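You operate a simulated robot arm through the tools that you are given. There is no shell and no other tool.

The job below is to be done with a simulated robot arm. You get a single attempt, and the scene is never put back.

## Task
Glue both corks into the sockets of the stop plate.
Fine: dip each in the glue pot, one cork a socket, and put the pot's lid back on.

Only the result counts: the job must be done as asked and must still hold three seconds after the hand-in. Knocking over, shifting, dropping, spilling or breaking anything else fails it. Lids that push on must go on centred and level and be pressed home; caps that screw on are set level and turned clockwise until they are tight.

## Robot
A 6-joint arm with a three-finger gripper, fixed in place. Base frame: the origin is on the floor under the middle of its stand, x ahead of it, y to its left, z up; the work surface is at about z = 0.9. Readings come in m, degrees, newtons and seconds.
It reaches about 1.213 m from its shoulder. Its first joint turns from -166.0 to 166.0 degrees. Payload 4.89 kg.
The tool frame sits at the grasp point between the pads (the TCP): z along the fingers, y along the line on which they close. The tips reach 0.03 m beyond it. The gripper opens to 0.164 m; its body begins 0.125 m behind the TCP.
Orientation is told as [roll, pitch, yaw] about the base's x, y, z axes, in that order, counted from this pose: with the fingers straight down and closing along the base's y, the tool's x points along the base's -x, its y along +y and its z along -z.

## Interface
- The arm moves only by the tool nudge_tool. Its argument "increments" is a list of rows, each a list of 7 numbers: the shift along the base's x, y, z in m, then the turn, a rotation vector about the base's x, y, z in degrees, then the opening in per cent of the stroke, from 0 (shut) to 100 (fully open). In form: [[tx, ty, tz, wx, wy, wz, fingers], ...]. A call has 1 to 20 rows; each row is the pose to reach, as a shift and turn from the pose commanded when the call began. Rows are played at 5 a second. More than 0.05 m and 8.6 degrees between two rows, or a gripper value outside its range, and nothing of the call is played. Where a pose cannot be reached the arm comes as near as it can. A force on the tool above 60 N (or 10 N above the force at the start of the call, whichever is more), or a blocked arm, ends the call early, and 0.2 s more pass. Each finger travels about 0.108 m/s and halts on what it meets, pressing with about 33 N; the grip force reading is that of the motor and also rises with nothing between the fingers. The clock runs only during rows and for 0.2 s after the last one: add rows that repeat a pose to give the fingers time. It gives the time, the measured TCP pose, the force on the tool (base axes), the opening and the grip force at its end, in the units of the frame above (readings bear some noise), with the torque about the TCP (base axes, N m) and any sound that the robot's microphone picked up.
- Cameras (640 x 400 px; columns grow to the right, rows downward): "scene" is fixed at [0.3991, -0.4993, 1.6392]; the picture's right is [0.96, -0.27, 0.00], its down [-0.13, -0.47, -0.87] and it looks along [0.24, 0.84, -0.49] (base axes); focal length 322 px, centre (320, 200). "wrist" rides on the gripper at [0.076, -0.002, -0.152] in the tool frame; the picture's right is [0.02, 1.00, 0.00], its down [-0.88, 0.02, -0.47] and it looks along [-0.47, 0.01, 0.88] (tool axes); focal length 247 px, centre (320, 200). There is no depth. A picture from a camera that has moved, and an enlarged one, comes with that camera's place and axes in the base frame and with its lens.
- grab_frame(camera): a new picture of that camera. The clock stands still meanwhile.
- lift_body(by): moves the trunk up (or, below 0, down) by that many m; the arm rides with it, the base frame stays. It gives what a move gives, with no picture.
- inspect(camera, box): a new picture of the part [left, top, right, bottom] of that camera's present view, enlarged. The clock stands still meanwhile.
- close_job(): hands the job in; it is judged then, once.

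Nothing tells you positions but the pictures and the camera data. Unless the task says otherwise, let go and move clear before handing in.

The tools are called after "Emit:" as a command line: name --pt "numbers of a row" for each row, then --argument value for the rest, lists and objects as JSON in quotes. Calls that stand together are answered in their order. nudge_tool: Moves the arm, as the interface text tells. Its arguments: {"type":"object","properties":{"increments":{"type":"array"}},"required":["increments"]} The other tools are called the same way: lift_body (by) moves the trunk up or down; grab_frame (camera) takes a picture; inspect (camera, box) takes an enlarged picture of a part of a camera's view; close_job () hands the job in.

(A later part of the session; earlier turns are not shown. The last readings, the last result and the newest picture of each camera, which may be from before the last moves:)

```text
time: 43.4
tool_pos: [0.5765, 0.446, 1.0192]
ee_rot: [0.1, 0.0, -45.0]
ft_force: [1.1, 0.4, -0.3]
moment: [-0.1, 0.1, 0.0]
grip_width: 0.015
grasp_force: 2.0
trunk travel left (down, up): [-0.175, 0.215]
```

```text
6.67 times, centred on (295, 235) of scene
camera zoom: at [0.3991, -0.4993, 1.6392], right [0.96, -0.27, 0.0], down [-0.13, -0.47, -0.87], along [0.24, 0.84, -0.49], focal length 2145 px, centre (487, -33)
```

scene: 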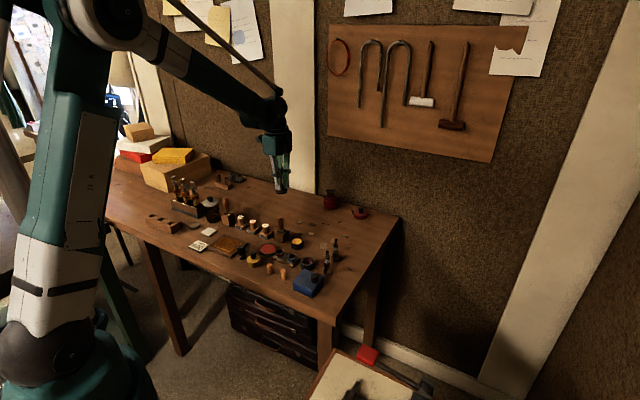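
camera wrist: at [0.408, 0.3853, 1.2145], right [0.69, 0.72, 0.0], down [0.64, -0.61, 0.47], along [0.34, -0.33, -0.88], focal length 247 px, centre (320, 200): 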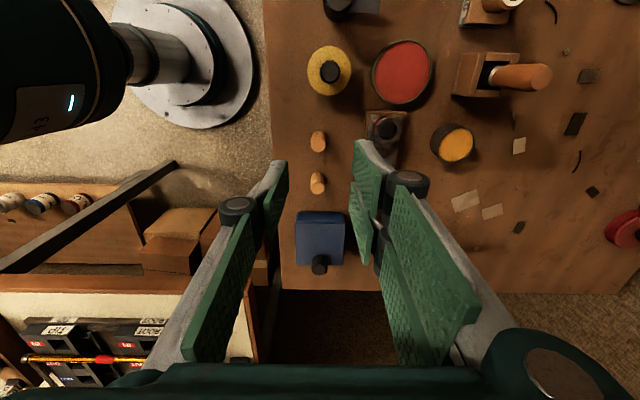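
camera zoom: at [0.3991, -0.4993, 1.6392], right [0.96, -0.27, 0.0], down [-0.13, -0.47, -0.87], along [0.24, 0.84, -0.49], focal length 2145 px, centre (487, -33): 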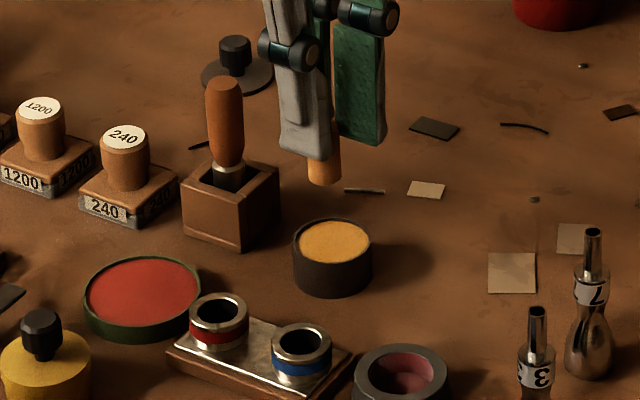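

The grip force reading dropped, so I'll command the fingers fully shut to be sure the hold is firm before dipping.

Emit:
nudge_tool --pt "0 0 0 0 0 0 4" --pt "0 0 0 0 0 0 0" --pt "0 0 0 0 0 0 0" --pt "0 0 0 0 0 0 0"

Emit:
inspect --camera "wrist" --box '[280, 120, 360, 220]'

Emit:
inspect --camera "scene" --box '[285, 220, 315, 255]'

```text
time: 44.4
tool_pos: [0.5772, 0.447, 1.0183]
ee_rot: [0.1, 0.0, -45.0]
ft_force: [0.7, 0.0, 0.3]
moment: [0.02, -0.01, 0.0]
grip_width: 0.0134
grasp_force: 33.5
trunk travel left (down, up): [-0.175, 0.215]
```

```text
4.00 times, centred on (320, 170) of wrist
camera zoom: at [0.5215, 0.4998, 1.1713], right [0.69, 0.72, 0.0], down [0.64, -0.61, 0.47], along [0.34, -0.33, -0.88], focal length 988 px, centre (320, 320)
```

zoom: 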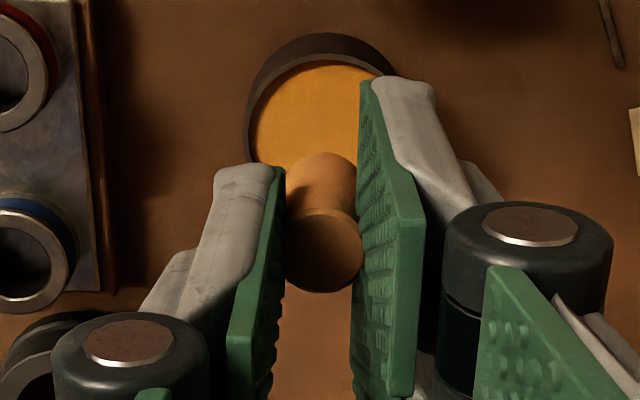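

```text
11.43 times, centred on (300, 238) of scene
camera zoom: at [0.3991, -0.4993, 1.6392], right [0.96, -0.27, 0.0], down [-0.13, -0.47, -0.87], along [0.24, 0.84, -0.49], focal length 3678 px, centre (549, -229)
```

zoom: 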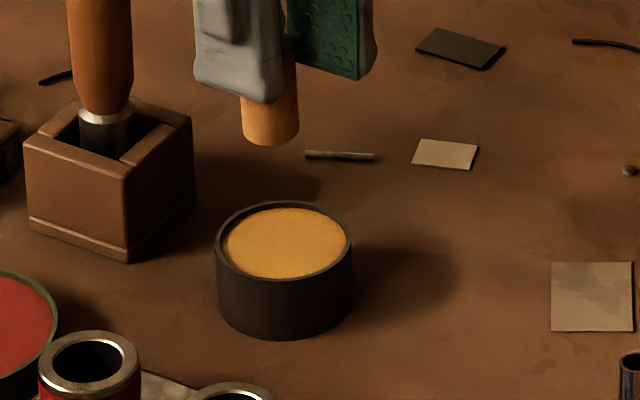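

The grip is firm at 33 N, and the cork is over the pot. I'll dip it slowly, about 8 to 10 mm into the glue, keeping the tips above the rim.

Emit:
nudge_tool --pt "0.002 -0.001 -0.015 0 0 0 0" --pt "0.0025 -0.001 -0.03 0 0 0 0" --pt "0.0025 -0.001 -0.04 0 0 0 0" --pt "0.0025 -0.001 -0.045 0 0 0 0" --pt "0.0025 -0.001 -0.049 0 0 0 0" --pt "0.0025 -0.001 -0.053 0 0 0 0" --pt "0.0025 -0.001 -0.053 0 0 0 0" --pt "0.0025 -0.001 -0.053 0 0 0 0"

Emit:
inspect --camera "scene" --box '[280, 225, 320, 260]'

Emit:
inspect --camera "wrist" --box '[280, 120, 360, 220]'

```text
time: 46.2
tool_pos: [0.5807, 0.4448, 0.964]
ee_rot: [0.0, 0.0, -44.9]
ft_force: [6.7, 0.1, 28.6]
moment: [-0.05, -0.18, 0.02]
grip_width: 0.0129
grasp_force: 33.2
trunk travel left (down, up): [-0.175, 0.215]
```

```text
11.43 times, centred on (300, 242) of scene
camera zoom: at [0.3991, -0.4993, 1.6392], right [0.96, -0.27, 0.0], down [-0.13, -0.47, -0.87], along [0.24, 0.84, -0.49], focal length 3678 px, centre (549, -286)
```

zoom: 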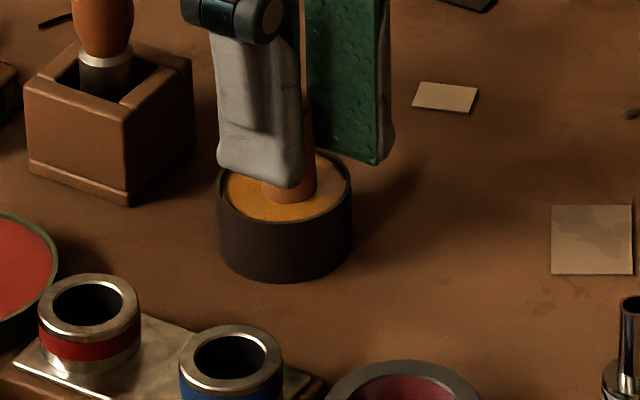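

```text
4.00 times, centred on (320, 170) of wrist
camera zoom: at [0.526, 0.4983, 1.1168], right [0.69, 0.72, 0.0], down [0.64, -0.61, 0.47], along [0.34, -0.33, -0.88], focal length 988 px, centre (320, 320)
```

zoom: 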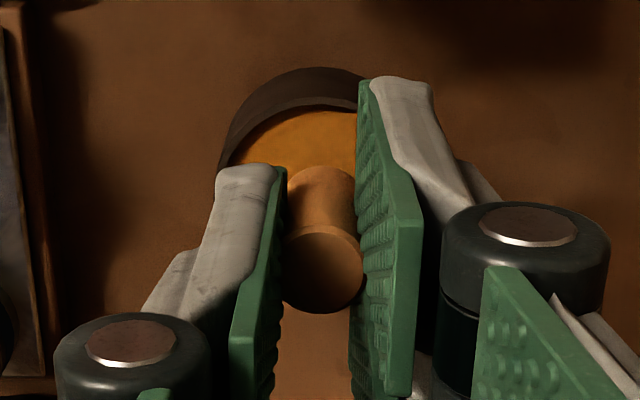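

The cork met the pot's bottom at 28 N, so it is well in the glue. I'll raise it slowly and check for a coated end.

Emit:
nudge_tool --pt "0 0 0.003 0 0 0 0" --pt "0 0 0.006 0 0 0 0" --pt "0 0 0.01 0 0 0 0" --pt "0 0 0.015 0 0 0 0" --pt "0 0 0.02 0 0 0 0" --pt "0 0 0.03 0 0 0 0" --pt "0 0 0.045 0 0 0 0" --pt "0 0 0.055 0 0 0 0" --pt "0 0 0.055 0 0 0 0"

Emit:
inspect --camera "scene" --box '[285, 220, 315, 255]'

Emit:
inspect --camera "wrist" --box '[280, 120, 360, 220]'

```text
time: 48.2
tool_pos: [0.5807, 0.4462, 1.0191]
ee_rot: [-0.1, -0.1, -45.0]
ft_force: [0.3, 0.3, -0.6]
moment: [0.01, 0.0, 0.0]
grip_width: 0.0129
grasp_force: 32.7
trunk travel left (down, up): [-0.175, 0.215]
```

```text
11.43 times, centred on (300, 238) of scene
camera zoom: at [0.3991, -0.4993, 1.6392], right [0.96, -0.27, 0.0], down [-0.13, -0.47, -0.87], along [0.24, 0.84, -0.49], focal length 3678 px, centre (549, -229)
```

zoom: 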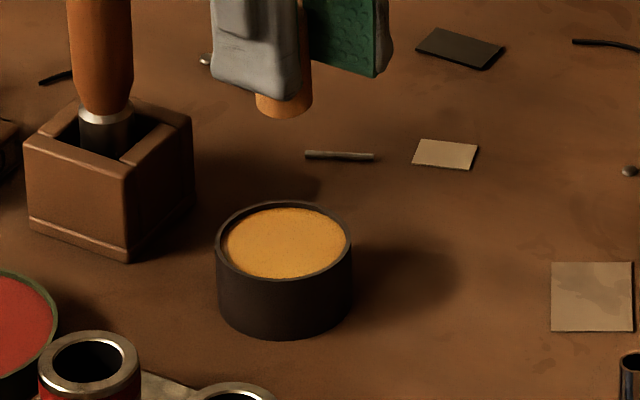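

```text
4.00 times, centred on (320, 170) of wrist
camera zoom: at [0.5265, 0.4985, 1.1722], right [0.69, 0.72, 0.0], down [0.64, -0.61, 0.47], along [0.34, -0.33, -0.88], focal length 988 px, centre (320, 320)
```

zoom: 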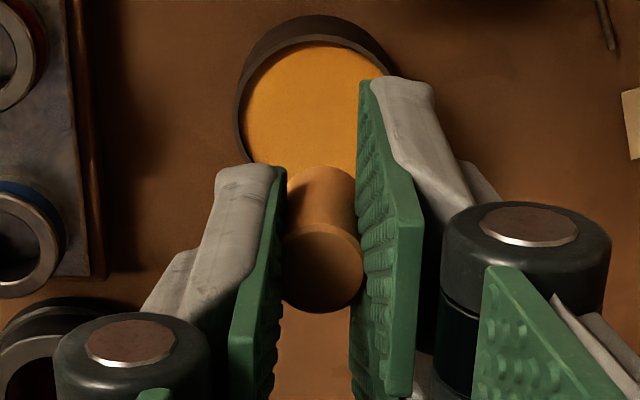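

Emit:
inspect --camera "scene" --box '[288, 220, 304, 232]'

Emit:
inspect --camera "wrist" --box '[305, 150, 345, 200]'

```text
16.00 times, centred on (296, 226) of scene
camera zoom: at [0.3991, -0.4993, 1.6392], right [0.96, -0.27, 0.0], down [-0.13, -0.47, -0.87], along [0.24, 0.84, -0.49], focal length 5149 px, centre (704, -216)
```

zoom: 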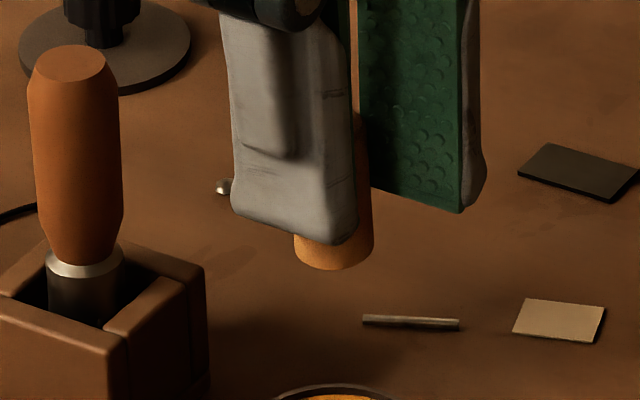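

```text
8.00 times, centred on (325, 175) of wrist
camera zoom: at [0.5265, 0.4985, 1.1722], right [0.69, 0.72, 0.0], down [0.64, -0.61, 0.47], along [0.34, -0.33, -0.88], focal length 1976 px, centre (280, 400)
```

zoom: 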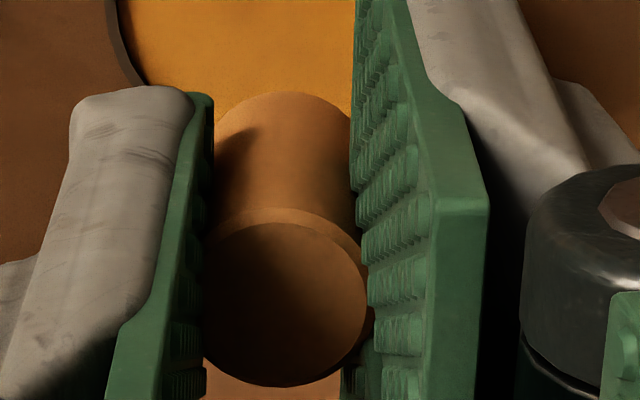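

The cork slid up in the grip by about 7 mm when it met the glue surface, and its end looks amber now. Before inserting it, I'll measure the sockets precisely from this camera pose.

Emit:
inspect --camera "wrist" --box '[200, 100, 280, 160]'

Emit:
inspect --camera "wrist" --box '[200, 155, 280, 215]'

Emit:
inspect --camera "scene" --box '[265, 240, 305, 270]'

```text
6.67 times, centred on (240, 130) of wrist
camera zoom: at [0.5265, 0.4985, 1.1722], right [0.69, 0.72, 0.0], down [0.64, -0.61, 0.47], along [0.34, -0.33, -0.88], focal length 1646 px, centre (853, 667)
```

zoom: 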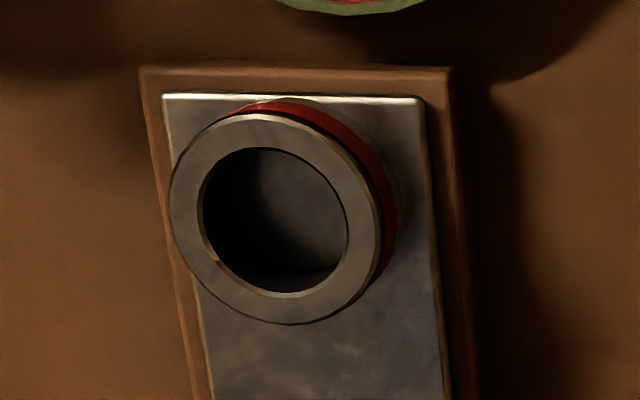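

```text
6.67 times, centred on (240, 185) of wrist
camera zoom: at [0.5265, 0.4985, 1.1722], right [0.69, 0.72, 0.0], down [0.64, -0.61, 0.47], along [0.34, -0.33, -0.88], focal length 1646 px, centre (853, 300)
```

zoom: 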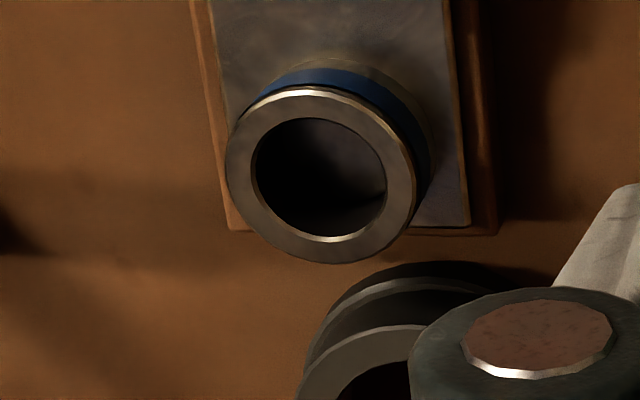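

```text
13.33 times, centred on (285, 255) of scene
camera zoom: at [0.3991, -0.4993, 1.6392], right [0.96, -0.27, 0.0], down [-0.13, -0.47, -0.87], along [0.24, 0.84, -0.49], focal length 4291 px, centre (787, -533)
```

zoom: 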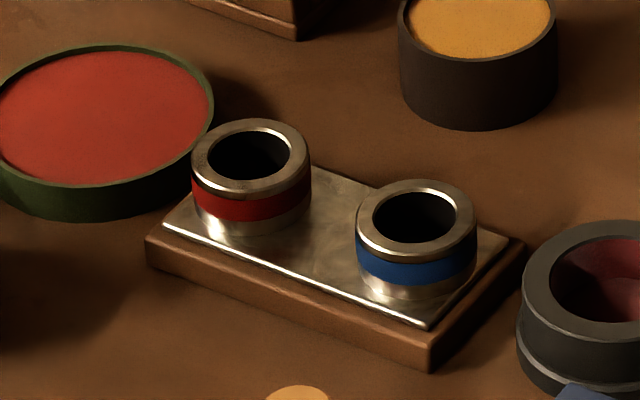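

Both sockets have openings of about 21 mm. To measure the red one without side-angle error, I'll move so it appears straight ahead of the cork in the wrist view.

Emit:
nudge_tool --pt "-0.015 -0.025 0 0 0 0 0" --pt "-0.03 -0.05 0 0 0 0 0" --pt "-0.0467 -0.0763 -0.005 0 0 0 0" --pt "-0.0467 -0.0763 -0.01 0 0 0 0" --pt "-0.0467 -0.0763 -0.01 0 0 0 0" --pt "-0.0467 -0.0763 -0.01 0 0 0 0"

Emit:
inspect --camera "wrist" --box '[270, 100, 370, 200]'

Emit:
inspect --camera "wrist" --box '[290, 100, 350, 150]'

Emit:
inspect --camera "scene" --box '[260, 225, 310, 270]'

```text
time: 49.6
tool_pos: [0.5357, 0.369, 1.0111]
ee_rot: [0.0, 0.0, -45.0]
ft_force: [0.5, -0.2, -0.3]
moment: [0.02, -0.01, -0.04]
grip_width: 0.013
grasp_force: 32.8
trunk travel left (down, up): [-0.175, 0.215]
```

```text
4.00 times, centred on (320, 150) of wrist
camera zoom: at [0.4805, 0.4222, 1.1634], right [0.69, 0.72, 0.0], down [0.64, -0.61, 0.47], along [0.34, -0.33, -0.88], focal length 988 px, centre (320, 400)
```

zoom: 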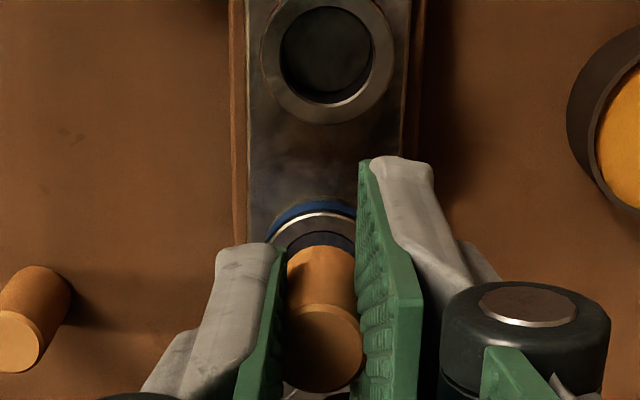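

```text
8.00 times, centred on (320, 125) of wrist
camera zoom: at [0.4805, 0.4222, 1.1634], right [0.69, 0.72, 0.0], down [0.64, -0.61, 0.47], along [0.34, -0.33, -0.88], focal length 1976 px, centre (320, 800)
```

zoom: 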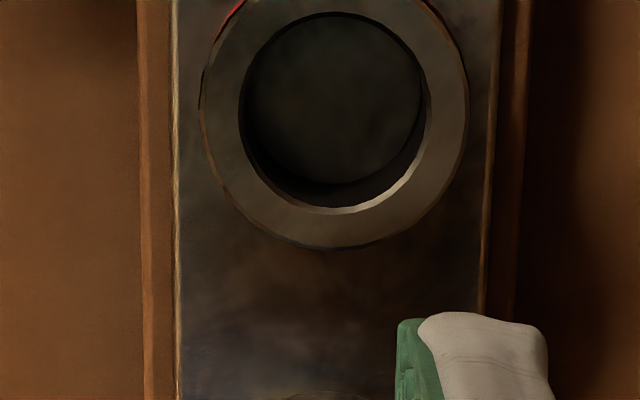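

```text
8.89 times, centred on (285, 248) of scene
camera zoom: at [0.3991, -0.4993, 1.6392], right [0.96, -0.27, 0.0], down [-0.13, -0.47, -0.87], along [0.24, 0.84, -0.49], focal length 2860 px, centre (631, -222)
```

zoom: 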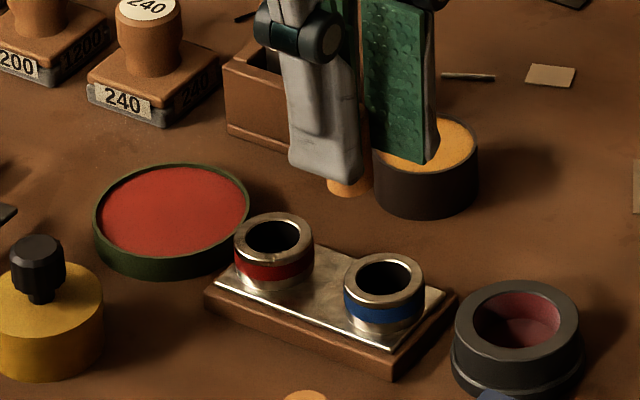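

The red socket centre comes out at about (0.507, 0.398), with roughly 15 mm of depth. I'll move the cork directly above it and check before lowering.

Emit:
nudge_tool --pt "-0.014 0.014 0 0 0 0 0" --pt "-0.0279 0.028 0 0 0 0 0" --pt "-0.0279 0.028 -0.015 0 0 0 0" --pt "-0.0279 0.028 -0.024 0 0 0 0" --pt "-0.0279 0.028 -0.024 0 0 0 0" --pt "-0.0279 0.028 -0.024 0 0 0 0"

Emit:
inspect --camera "wrist" --box '[280, 110, 360, 220]'

Emit:
inspect --camera "scene" --box '[260, 230, 295, 260]'

```text
time: 51.0
tool_pos: [0.5071, 0.3981, 0.9861]
ee_rot: [0.1, 0.1, -45.0]
ft_force: [-0.7, -0.2, -0.4]
moment: [0.02, 0.02, -0.03]
grip_width: 0.0143
grasp_force: 32.6
trunk travel left (down, up): [-0.175, 0.215]
```

```text
3.64 times, centred on (320, 165) of wrist
camera zoom: at [0.453, 0.4506, 1.1379], right [0.69, 0.72, 0.0], down [0.64, -0.61, 0.47], along [0.34, -0.33, -0.88], focal length 898 px, centre (320, 327)
```

zoom: 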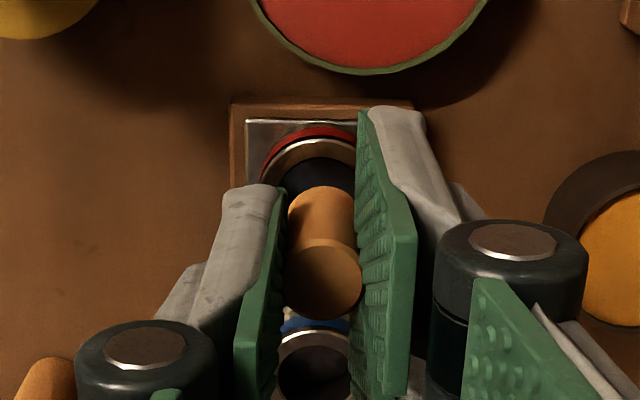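

```text
13.33 times, centred on (278, 245) of scene
camera zoom: at [0.3991, -0.4993, 1.6392], right [0.96, -0.27, 0.0], down [-0.13, -0.47, -0.87], along [0.24, 0.84, -0.49], focal length 4291 px, centre (887, -400)
```

zoom: 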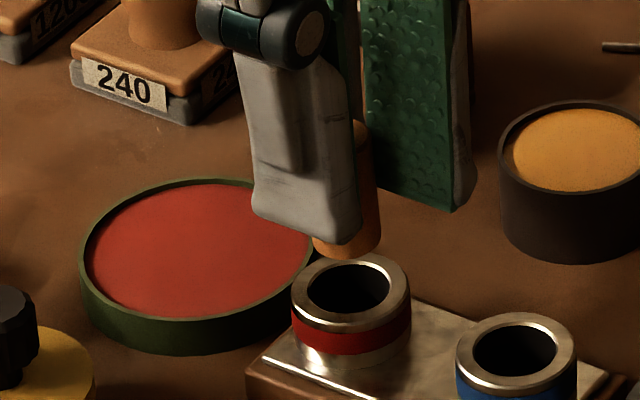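

Camera and scene views agree that the cork is centred over the red socket within about a millimetre. Lowering slowly into it.

Emit:
nudge_tool --pt "-0.0003 -0.0002 -0.004 0 0 0 0" --pt "-0.0003 -0.0002 -0.008 0 0 0 0" --pt "-0.0003 -0.0002 -0.011 0 0 0 0" --pt "-0.0003 -0.0002 -0.013 0 0 0 0" --pt "-0.0003 -0.0002 -0.015 0 0 0 0" --pt "-0.0003 -0.0002 -0.015 0 0 0 0"

Emit:
inspect --camera "scene" --box '[260, 230, 295, 260]'

Emit:
inspect --camera "wrist" --box '[280, 110, 360, 220]'

```text
time: 52.4
tool_pos: [0.5075, 0.3968, 0.9706]
ee_rot: [0.0, 0.1, -45.0]
ft_force: [-0.6, -0.1, -0.2]
moment: [0.01, 0.0, 0.0]
grip_width: 0.0144
grasp_force: 32.6
trunk travel left (down, up): [-0.175, 0.215]
```

```text
13.33 times, centred on (278, 245) of scene
camera zoom: at [0.3991, -0.4993, 1.6392], right [0.96, -0.27, 0.0], down [-0.13, -0.47, -0.87], along [0.24, 0.84, -0.49], focal length 4291 px, centre (887, -400)
```

zoom: 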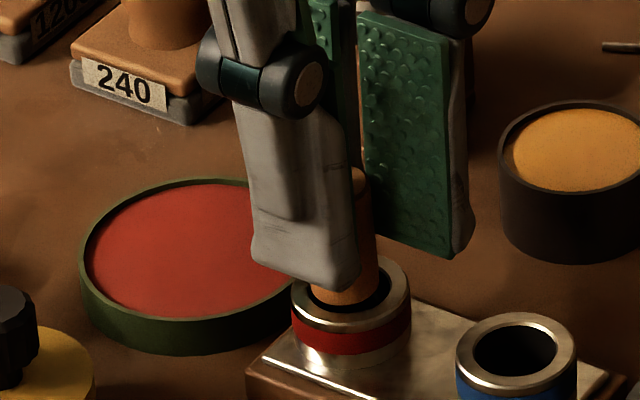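

```text
3.64 times, centred on (320, 165) of wrist
camera zoom: at [0.4518, 0.4507, 1.1229], right [0.69, 0.72, 0.0], down [0.64, -0.61, 0.47], along [0.34, -0.33, -0.88], focal length 898 px, centre (320, 327)
```

zoom: 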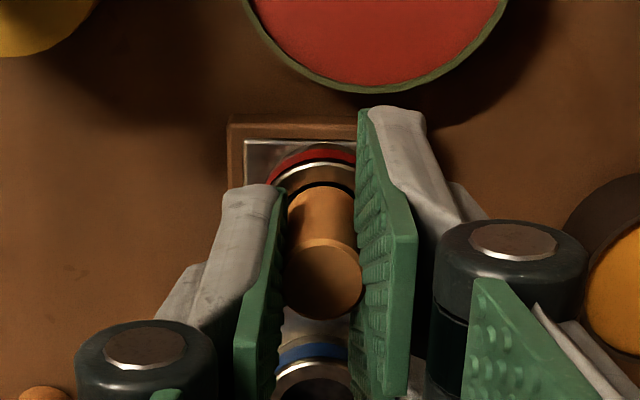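

The cork's end is entering the opening with no contact force. Nudging a bit to the right and continuing down until the tips nearly meet the rim.

Emit:
nudge_tool --pt "0.0007 -0.0002 -0.001 0 0 0 0" --pt "0.0007 -0.0002 -0.002 0 0 0 0" --pt "0.0007 -0.0002 -0.004 0 0 0 0" --pt "0.0007 -0.0002 -0.005 0 0 0 0" --pt "0.0007 -0.0002 -0.005 0 0 0 0"

Emit:
inspect --camera "scene" --box '[260, 230, 295, 260]'

Emit:
inspect --camera "wrist" --box '[280, 110, 360, 220]'

```text
time: 53.6
tool_pos: [0.5074, 0.3967, 0.9661]
ee_rot: [0.0, 0.1, -45.0]
ft_force: [0.1, 0.8, -1.2]
moment: [-0.01, -0.01, 0.0]
grip_width: 0.0141
grasp_force: 32.7
trunk travel left (down, up): [-0.175, 0.215]
```

```text
13.33 times, centred on (278, 245) of scene
camera zoom: at [0.3991, -0.4993, 1.6392], right [0.96, -0.27, 0.0], down [-0.13, -0.47, -0.87], along [0.24, 0.84, -0.49], focal length 4291 px, centre (887, -400)
```

zoom: 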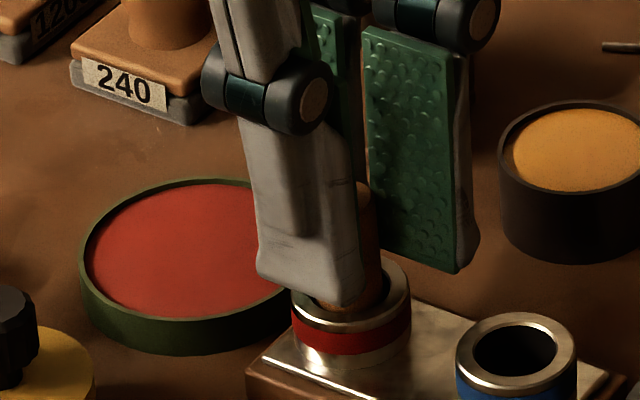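

```text
3.64 times, centred on (320, 165) of wrist
camera zoom: at [0.4526, 0.4499, 1.1185], right [0.69, 0.72, 0.0], down [0.64, -0.61, 0.47], along [0.34, -0.33, -0.88], focal length 898 px, centre (320, 327)
```

zoom: 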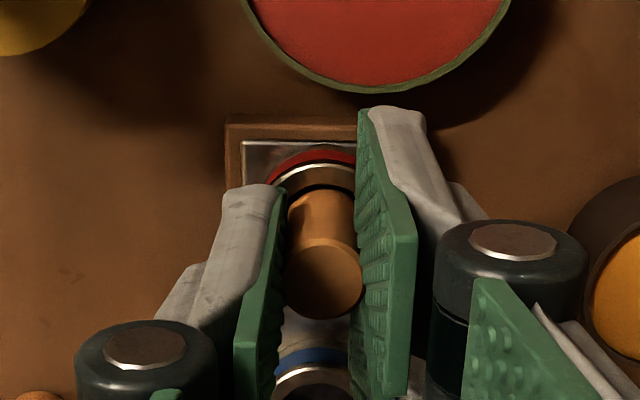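

Emit:
nudge_tool --pt "0 0 -0.001 0 0 0 0" --pt "0 0 -0.002 0 0 0 0" --pt "0 0 -0.0025 0 0 0 0" --pt "0 0 -0.0025 0 0 0 0"

Emit:
inspect --camera "scene" --box '[260, 230, 295, 260]'

```text
time: 54.6
tool_pos: [0.5068, 0.3965, 0.963]
ee_rot: [0.0, 0.0, -45.0]
ft_force: [0.2, -0.5, 0.3]
moment: [0.01, 0.0, 0.0]
grip_width: 0.0141
grasp_force: 32.7
trunk travel left (down, up): [-0.175, 0.215]
```

```text
13.33 times, centred on (278, 245) of scene
camera zoom: at [0.3991, -0.4993, 1.6392], right [0.96, -0.27, 0.0], down [-0.13, -0.47, -0.87], along [0.24, 0.84, -0.49], focal length 4291 px, centre (887, -400)
```

zoom: 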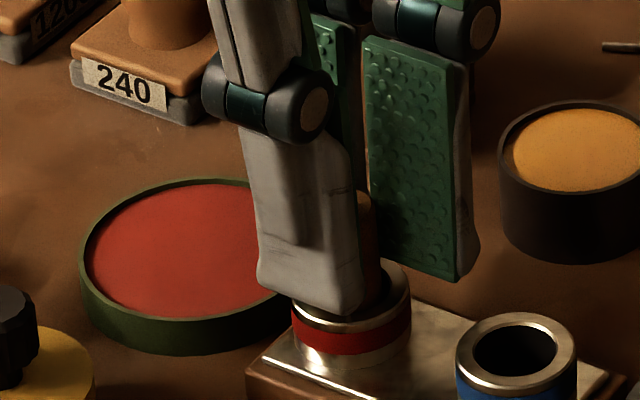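

The cork is about 10 mm in. I'll release it, raise a little, and look.

Emit:
nudge_tool --pt "0 0 0 0 0 0 8" --pt "0 0 0 0 0 0 14" --pt "0 0 0 0 0 0 22" --pt "0 0 0 0 0 0 24" --pt "0 0 0.01 0 0 0 24" --pt "0 0 0.03 0 0 0 24" --pt "0 0 0.04 0 0 0 24" --pt "0 0 0.04 0 0 0 24"

Emit:
inspect --camera "scene" --box '[260, 225, 305, 265]'

Emit:
inspect --camera "wrist" --box '[270, 100, 370, 210]'

```text
time: 56.4
tool_pos: [0.5092, 0.3944, 1.0029]
ee_rot: [0.0, -0.1, -45.0]
ft_force: [-0.2, -0.3, 0.3]
moment: [-0.01, -0.02, -0.01]
grip_width: 0.0392
grasp_force: 0.1
trunk travel left (down, up): [-0.175, 0.215]
```

```text
10.00 times, centred on (282, 245) of scene
camera zoom: at [0.3991, -0.4993, 1.6392], right [0.96, -0.27, 0.0], down [-0.13, -0.47, -0.87], along [0.24, 0.84, -0.49], focal length 3218 px, centre (695, -250)
```

zoom: 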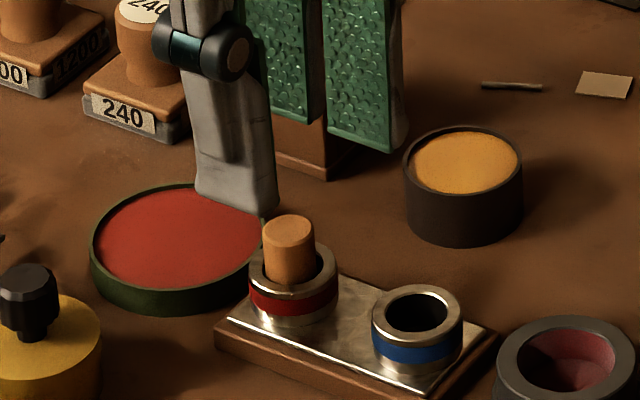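

```text
3.64 times, centred on (320, 155) of wrist
camera zoom: at [0.4535, 0.4482, 1.1564], right [0.69, 0.72, 0.0], down [0.64, -0.61, 0.47], along [0.34, -0.33, -0.88], focal length 898 px, centre (320, 364)
```

zoom: 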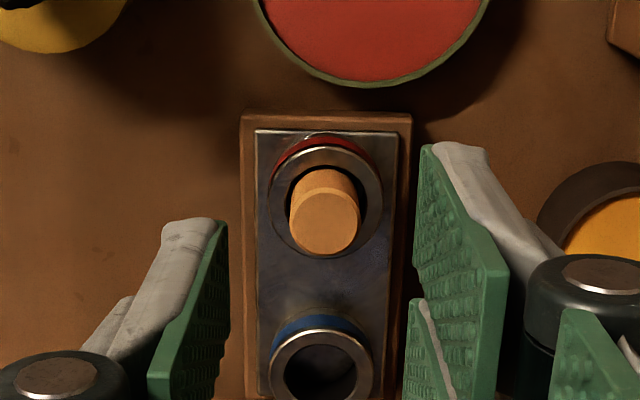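

Emit:
inspect --camera "scene" --box '[270, 240, 295, 260]'

Emit:
inspect --camera "wrist" --box '[290, 130, 345, 175]'

```text
16.00 times, centred on (282, 250) of scene
camera zoom: at [0.3991, -0.4993, 1.6392], right [0.96, -0.27, 0.0], down [-0.13, -0.47, -0.87], along [0.24, 0.84, -0.49], focal length 5149 px, centre (920, -600)
```

zoom: 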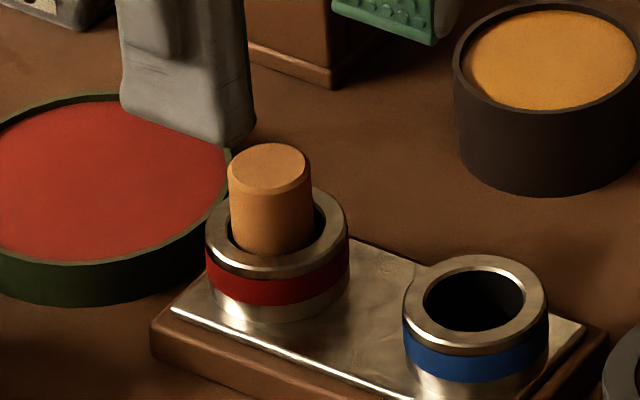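

```text
8.89 times, centred on (318, 152) of wrist
camera zoom: at [0.4535, 0.4482, 1.1564], right [0.69, 0.72, 0.0], down [0.64, -0.61, 0.47], along [0.34, -0.33, -0.88], focal length 2195 px, centre (342, 622)
```

zoom: 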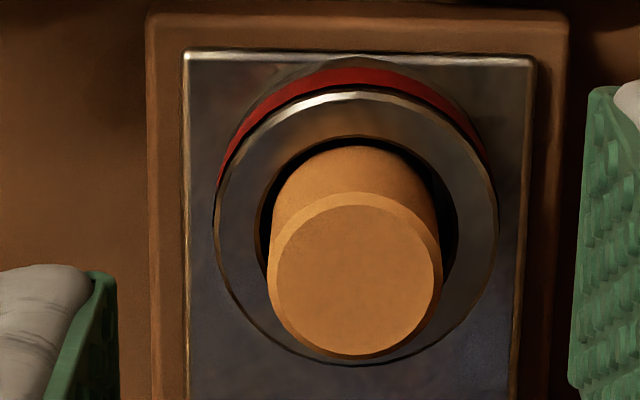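

The cork stands upright in the red socket and looks bottomed. I'll close the fingers above it and press lightly on its top to seat it.

Emit:
nudge_tool --pt "0 0 0 0 0 0 16" --pt "0 0 0 0 0 0 8" --pt "0 0 0 0 0 0 0" --pt "0 0 0 0 0 0 0" --pt "-0.001 0.002 -0.01 0 0 0 0" --pt "-0.001 0.002 -0.018 0 0 0 0" --pt "-0.001 0.002 -0.02 0 0 0 0"

Emit:
inspect --camera "scene" --box '[265, 235, 295, 260]'

Emit:
inspect --camera "wrist" --box '[280, 110, 360, 220]'

```text
time: 58.0
tool_pos: [0.5049, 0.3987, 0.9824]
ee_rot: [0.0, 0.0, -45.0]
ft_force: [-0.3, 0.2, -0.7]
moment: [-0.02, -0.02, -0.01]
grip_width: 0.0
grasp_force: 33.7
trunk travel left (down, up): [-0.175, 0.215]
```

```text
16.00 times, centred on (280, 248) of scene
camera zoom: at [0.3991, -0.4993, 1.6392], right [0.96, -0.27, 0.0], down [-0.13, -0.47, -0.87], along [0.24, 0.84, -0.49], focal length 5149 px, centre (960, -560)
```

zoom: 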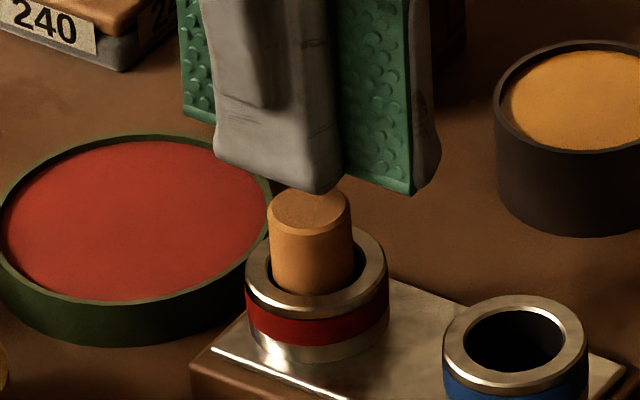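

```text
3.64 times, centred on (320, 165) of wrist
camera zoom: at [0.4517, 0.4513, 1.1356], right [0.69, 0.72, 0.0], down [0.64, -0.61, 0.47], along [0.34, -0.33, -0.88], focal length 898 px, centre (320, 327)
```

zoom: 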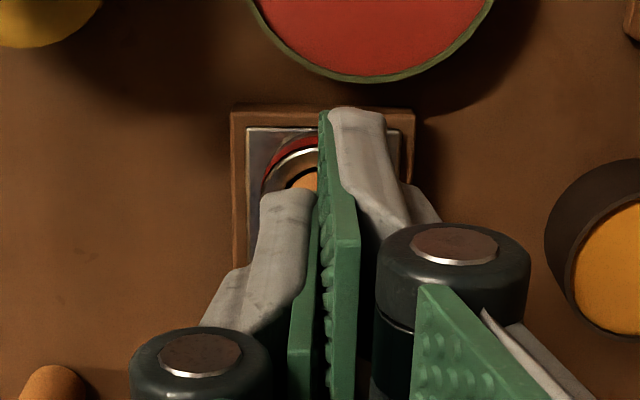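

Emit:
nudge_tool --pt "0 0 -0.001 0 0 0 0" --pt "0 0 -0.002 0 0 0 0" --pt "0 0 -0.003 0 0 0 0" --pt "0 0 -0.003 0 0 0 0"

```text
time: 59.0
tool_pos: [0.5054, 0.3987, 0.9802]
ee_rot: [0.0, 0.0, -44.9]
ft_force: [0.5, 0.6, -0.5]
moment: [0.0, -0.01, -0.04]
grip_width: 0.0
grasp_force: 33.0
trunk travel left (down, up): [-0.175, 0.215]
```

Emit:
nudge_tool --pt "0 0 -0.001 0 0 0 0" --pt "0 0 -0.002 0 0 0 0" --pt "0 0 -0.002 0 0 0 0"

Emit:
inspect --camera "scene" --box '[265, 235, 295, 260]'

```text
time: 59.8
tool_pos: [0.5076, 0.3997, 0.9784]
ee_rot: [0.0, 0.0, -45.0]
ft_force: [-0.1, 0.5, 0.4]
moment: [0.02, 0.0, -0.02]
grip_width: 0.0
grasp_force: 32.4
trunk travel left (down, up): [-0.175, 0.215]
```

```text
16.00 times, centred on (280, 248) of scene
camera zoom: at [0.3991, -0.4993, 1.6392], right [0.96, -0.27, 0.0], down [-0.13, -0.47, -0.87], along [0.24, 0.84, -0.49], focal length 5149 px, centre (960, -560)
```

zoom: 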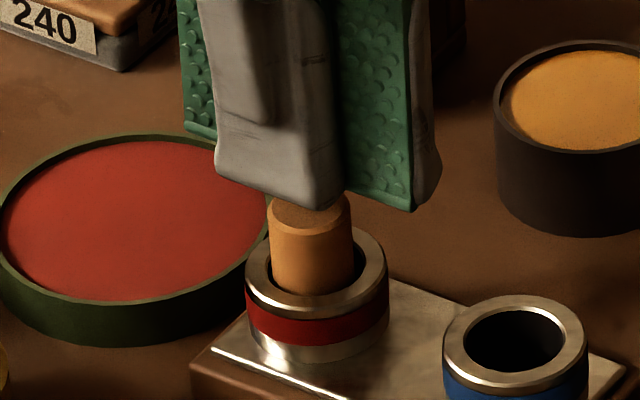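

Emit:
nudge_tool --pt "0 0 -0.001 0 0 0 0" --pt "0 0 -0.002 0 0 0 0" --pt "0 0 -0.002 0 0 0 0"

```text
time: 60.6
tool_pos: [0.506, 0.3989, 0.9761]
ee_rot: [0.0, 0.0, -45.0]
ft_force: [-1.1, 0.1, 0.3]
moment: [0.04, -0.02, 0.01]
grip_width: 0.0001
grasp_force: 32.7
trunk travel left (down, up): [-0.175, 0.215]
```

Emit:
nudge_tool --pt "0 0 -0.001 0 0 0 0" --pt "0 0 -0.002 0 0 0 0" --pt "0 0 -0.002 0 0 0 0"

Emit:
inspect --camera "scene" --box '[265, 235, 295, 260]'

```text
time: 61.4
tool_pos: [0.5061, 0.399, 0.9746]
ee_rot: [0.0, 0.0, -44.9]
ft_force: [-0.1, 0.1, 0.2]
moment: [-0.02, 0.0, 0.02]
grip_width: 0.0001
grasp_force: 33.0
trunk travel left (down, up): [-0.175, 0.215]
```

```text
16.00 times, centred on (280, 248) of scene
camera zoom: at [0.3991, -0.4993, 1.6392], right [0.96, -0.27, 0.0], down [-0.13, -0.47, -0.87], along [0.24, 0.84, -0.49], focal length 5149 px, centre (960, -560)
```

zoom: 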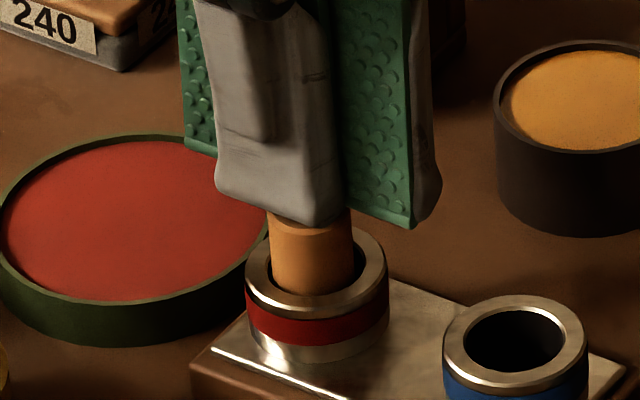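

Emit:
nudge_tool --pt "0 0 -0.001 0 0 0 0" --pt "0 0 -0.002 0 0 0 0" --pt "0 0 -0.002 0 0 0 0"

Emit:
inspect --camera "scene" --box '[265, 235, 295, 260]'

```text
time: 62.2
tool_pos: [0.5069, 0.3985, 0.9726]
ee_rot: [0.0, 0.0, -44.9]
ft_force: [-0.6, 0.6, 0.1]
moment: [-0.01, 0.02, 0.01]
grip_width: 0.0003
grasp_force: 32.8
trunk travel left (down, up): [-0.175, 0.215]
```

```text
16.00 times, centred on (280, 248) of scene
camera zoom: at [0.3991, -0.4993, 1.6392], right [0.96, -0.27, 0.0], down [-0.13, -0.47, -0.87], along [0.24, 0.84, -0.49], focal length 5149 px, centre (960, -560)
```

zoom: 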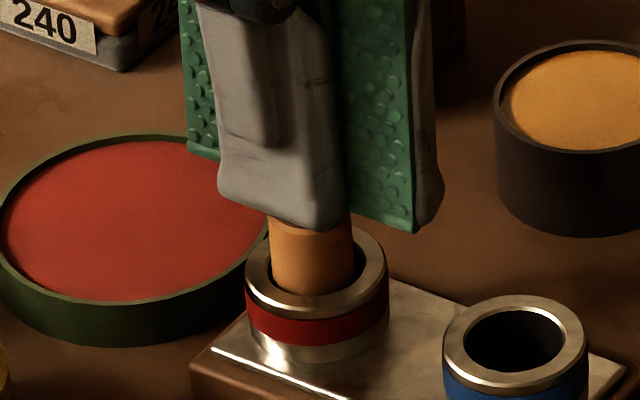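

Emit:
nudge_tool --pt "0 0 -0.001 0 0 0 0" --pt "0 0 -0.002 0 0 0 0" --pt "0 0 -0.002 0 0 0 0"

Emit:
inspect --camera "scene" --box '[265, 235, 295, 260]'

```text
time: 63.0
tool_pos: [0.5051, 0.3989, 0.9692]
ee_rot: [0.1, 0.1, -45.0]
ft_force: [0.0, -0.7, 3.3]
moment: [-0.05, -0.05, 0.04]
grip_width: 0.006
grasp_force: 33.5
trunk travel left (down, up): [-0.175, 0.215]
```

```text
16.00 times, centred on (280, 248) of scene
camera zoom: at [0.3991, -0.4993, 1.6392], right [0.96, -0.27, 0.0], down [-0.13, -0.47, -0.87], along [0.24, 0.84, -0.49], focal length 5149 px, centre (960, -560)
```

zoom: 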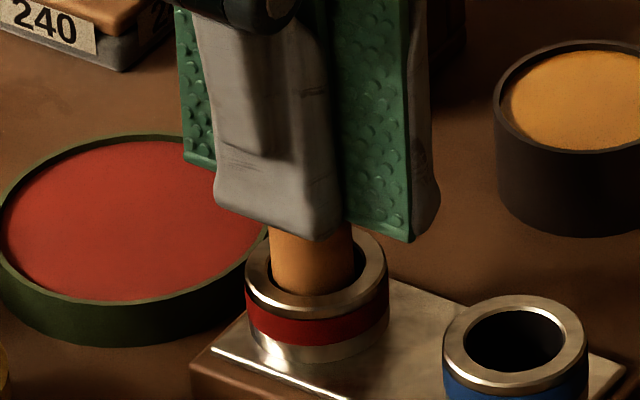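

The closed fingertips just wedge apart on the cork's edge, so pressing that way isn't useful. I'll instead re-grip the cork by its top and push straight down gently to confirm it's bottomed.

Emit:
nudge_tool --pt "0 0 0.005 0 0 0 0" --pt "0 0 0.015 0 0 0 4" --pt "0 0 0.025 0 0 0 14" --pt "0 0 0.03 0 0 0 24" --pt "0 0 0.03 0 0 0 24" --pt "0 0 0.03 0 0 0 24"

Emit:
inspect --camera "wrist" --box '[280, 110, 360, 220]'

Emit:
inspect --camera "scene" --box '[265, 235, 295, 260]'

```text
time: 64.4
tool_pos: [0.504, 0.3998, 1.0016]
ee_rot: [-0.1, 0.0, -45.0]
ft_force: [0.6, -0.5, 0.0]
moment: [-0.03, 0.01, 0.01]
grip_width: 0.0394
grasp_force: 0.0
trunk travel left (down, up): [-0.175, 0.215]
```

```text
3.64 times, centred on (320, 165) of wrist
camera zoom: at [0.4502, 0.4534, 1.1535], right [0.69, 0.72, 0.0], down [0.64, -0.61, 0.47], along [0.34, -0.33, -0.88], focal length 898 px, centre (320, 327)
```

zoom: 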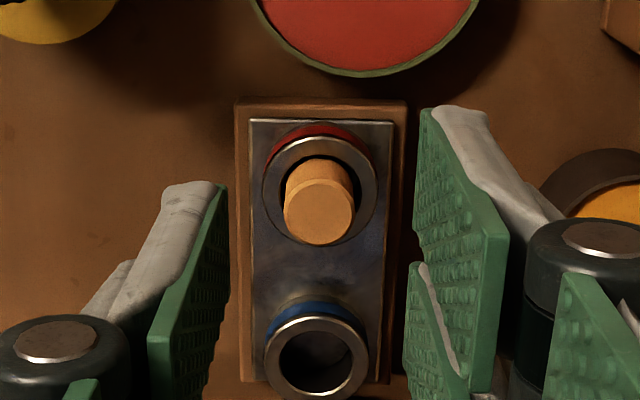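

```text
16.00 times, centred on (280, 248) of scene
camera zoom: at [0.3991, -0.4993, 1.6392], right [0.96, -0.27, 0.0], down [-0.13, -0.47, -0.87], along [0.24, 0.84, -0.49], focal length 5149 px, centre (960, -560)
```

zoom: 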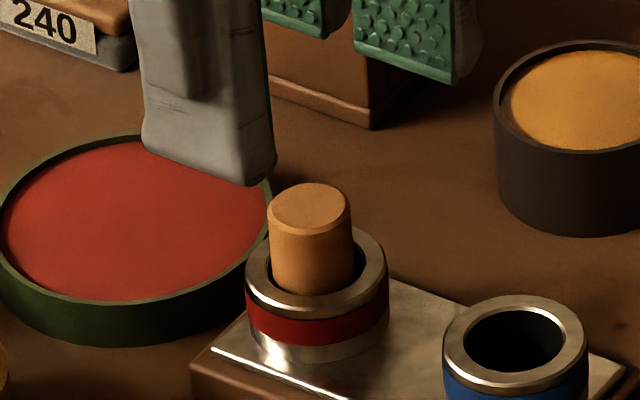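

Emit:
nudge_tool --pt "0.0012 -0.002 -0.01 0 0 0 24" --pt "0.0012 -0.002 -0.02 0 0 0 24" --pt "0.0012 -0.002 -0.029 0 0 0 24" --pt "0.0012 -0.002 -0.0335 0 0 0 24" --pt "0.0012 -0.002 -0.0335 0 0 0 24"

Emit:
inspect --camera "wrist" --box '[270, 110, 370, 220]'

Emit:
inspect --camera "scene" --box '[265, 235, 295, 260]'

```text
time: 65.6
tool_pos: [0.5078, 0.3975, 0.9667]
ee_rot: [0.0, 0.0, -45.0]
ft_force: [-0.7, -0.4, -0.4]
moment: [-0.01, 0.03, -0.01]
grip_width: 0.0393
grasp_force: 0.0
trunk travel left (down, up): [-0.175, 0.215]
```

```text
3.64 times, centred on (320, 165) of wrist
camera zoom: at [0.4528, 0.4511, 1.1188], right [0.69, 0.72, 0.0], down [0.64, -0.61, 0.47], along [0.34, -0.33, -0.88], focal length 898 px, centre (320, 327)
```

zoom: 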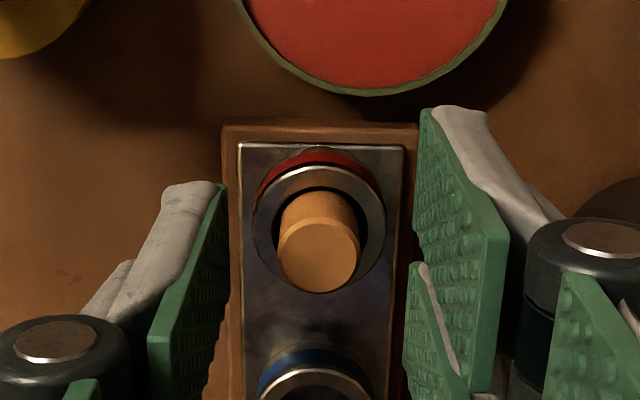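

```text
16.00 times, centred on (280, 248) of scene
camera zoom: at [0.3991, -0.4993, 1.6392], right [0.96, -0.27, 0.0], down [-0.13, -0.47, -0.87], along [0.24, 0.84, -0.49], focal length 5149 px, centre (960, -560)
```

zoom: 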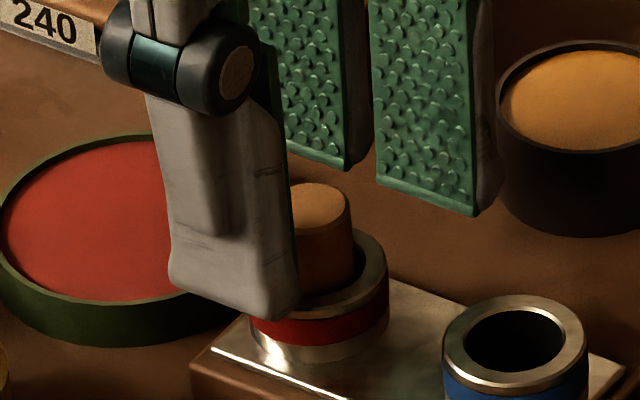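

Centred. Closing and pressing down a couple of millimetres.

Emit:
nudge_tool --pt "0 0 0 0 0 0 16" --pt "0 0 0 0 0 0 8" --pt "0 0 0 0 0 0 0" --pt "0 0 0 0 0 0 0" --pt "0 0 -0.001 0 0 0 0" --pt "0 0 -0.002 0 0 0 0" --pt "0 0 -0.002 0 0 0 0"

Emit:
inspect --camera "scene" --box '[265, 235, 295, 260]'

Emit:
inspect --camera "wrist" --box '[270, 110, 370, 220]'

```text
time: 67.2
tool_pos: [0.5068, 0.3971, 0.9659]
ee_rot: [0.1, 0.0, -45.0]
ft_force: [-0.4, 4.7, 26.0]
moment: [0.29, -0.07, 0.0]
grip_width: 0.014
grasp_force: 33.0
trunk travel left (down, up): [-0.175, 0.215]
```

```text
16.00 times, centred on (280, 248) of scene
camera zoom: at [0.3991, -0.4993, 1.6392], right [0.96, -0.27, 0.0], down [-0.13, -0.47, -0.87], along [0.24, 0.84, -0.49], focal length 5149 px, centre (960, -560)
```

zoom: 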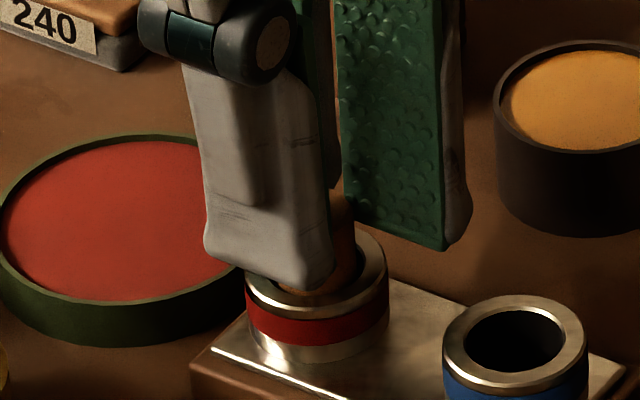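

```text
3.64 times, centred on (320, 165) of wrist
camera zoom: at [0.4526, 0.4497, 1.1179], right [0.69, 0.72, 0.0], down [0.64, -0.61, 0.47], along [0.34, -0.33, -0.88], focal length 898 px, centre (320, 327)
```

zoom: 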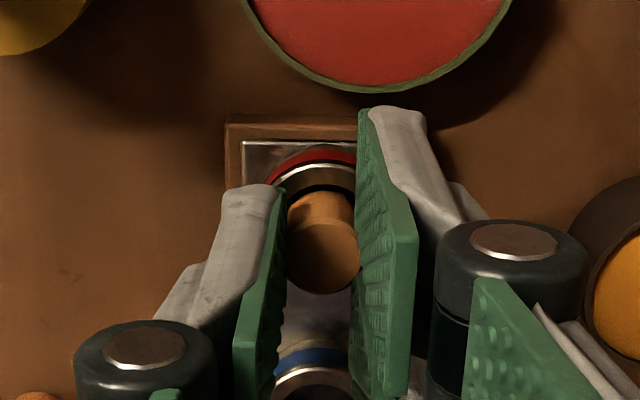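

With 26 N of resistance, cork 1 is firmly bottomed. I'll unload, release, rise and check.

Emit:
nudge_tool --pt "0 0 0.001 0 0 0 0" --pt "0 0 0.002 0 0 0 0" --pt "0 0 0.002 0 0 0 8" --pt "0 0 0.002 0 0 0 16" --pt "0 0 0.002 0 0 0 24" --pt "0 0 0.002 0 0 0 26" --pt "0 0 0.03 0 0 0 26" --pt "0 0 0.06 0 0 0 26" --pt "0 0 0.085 0 0 0 26"

Emit:
inspect --camera "scene" --box '[265, 235, 305, 270]'

Emit:
grab_frame --camera "wrist"

Emit:
inspect --camera "wrist" --box '[280, 100, 360, 200]'

```text
time: 69.2
tool_pos: [0.5094, 0.3969, 1.0519]
ee_rot: [0.0, 0.0, -45.0]
ft_force: [0.5, 0.1, -0.4]
moment: [-0.08, 0.08, -0.01]
grip_width: 0.0428
grasp_force: 0.1
trunk travel left (down, up): [-0.175, 0.215]
```

```text
11.43 times, centred on (285, 252) of scene
camera zoom: at [0.3991, -0.4993, 1.6392], right [0.96, -0.27, 0.0], down [-0.13, -0.47, -0.87], along [0.24, 0.84, -0.49], focal length 3678 px, centre (720, -400)
```

zoom: 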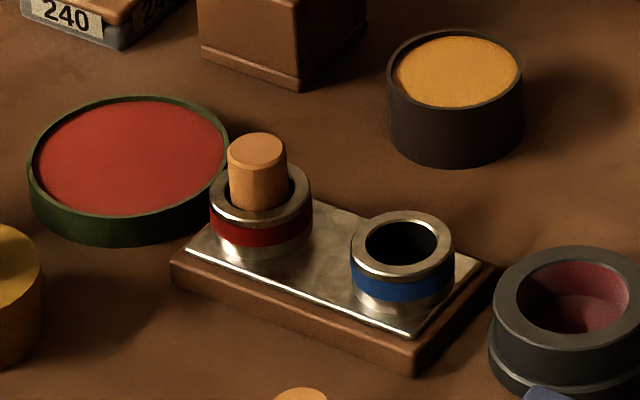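

```text
taken
camera wrist: at [0.4553, 0.4506, 1.2034], right [0.69, 0.72, 0.0], down [0.64, -0.61, 0.47], along [0.34, -0.33, -0.88], focal length 247 px, centre (320, 200)
```

wrist: 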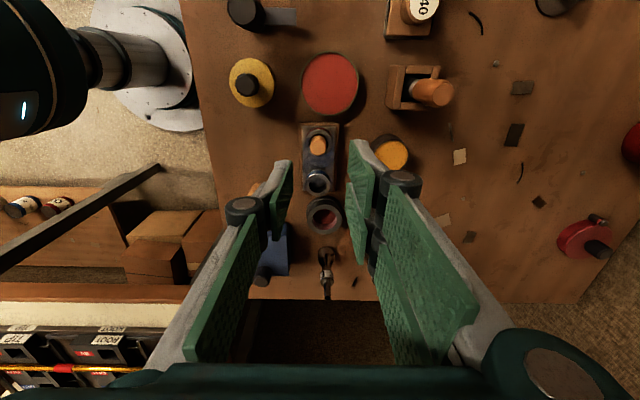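

```text
4.00 times, centred on (320, 150) of wrist
camera zoom: at [0.4553, 0.4506, 1.2034], right [0.69, 0.72, 0.0], down [0.64, -0.61, 0.47], along [0.34, -0.33, -0.88], focal length 988 px, centre (320, 400)
```

zoom: 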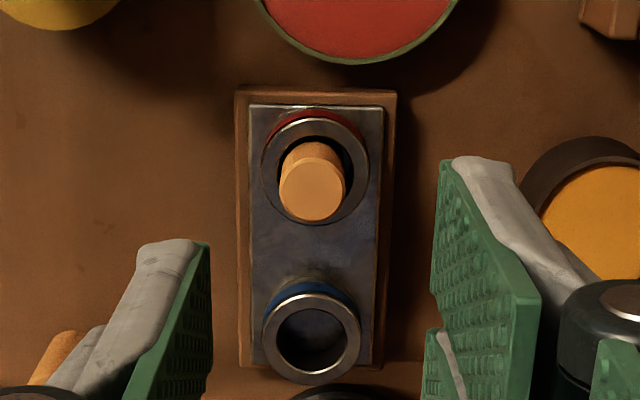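

Cork 1 is well seated in the red socket. Moving over to cork 2.

Emit:
nudge_tool --pt "-0.003 -0.035 0 0 0 0 26" --pt "-0.007 -0.07 0 0 0 0 26" --pt "-0.0109 -0.1068 0 0 0 0 26" --pt "-0.0109 -0.1068 -0.01 0 0 0 26" --pt "-0.0109 -0.1068 -0.01 0 0 0 26"

Emit:
inspect --camera "wrist" --box '[270, 100, 370, 200]'

```text
time: 70.4
tool_pos: [0.4969, 0.288, 1.0395]
ee_rot: [0.0, 0.0, -44.9]
ft_force: [-0.2, -0.7, 0.4]
moment: [0.08, -0.07, 0.04]
grip_width: 0.0426
grasp_force: 0.1
trunk travel left (down, up): [-0.175, 0.215]
```

```text
4.00 times, centred on (320, 150) of wrist
camera zoom: at [0.4423, 0.3411, 1.1919], right [0.69, 0.72, 0.0], down [0.64, -0.61, 0.47], along [0.34, -0.33, -0.88], focal length 988 px, centre (320, 400)
```

zoom: 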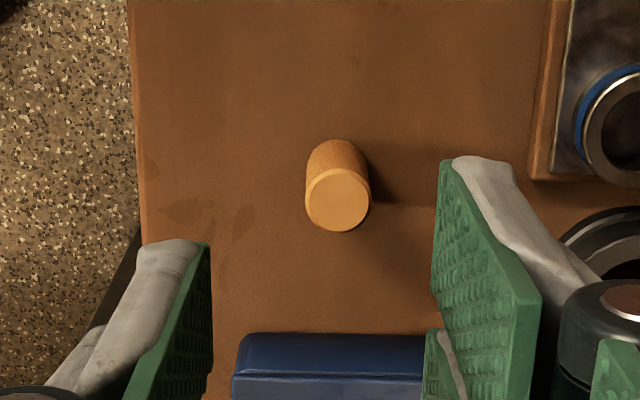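

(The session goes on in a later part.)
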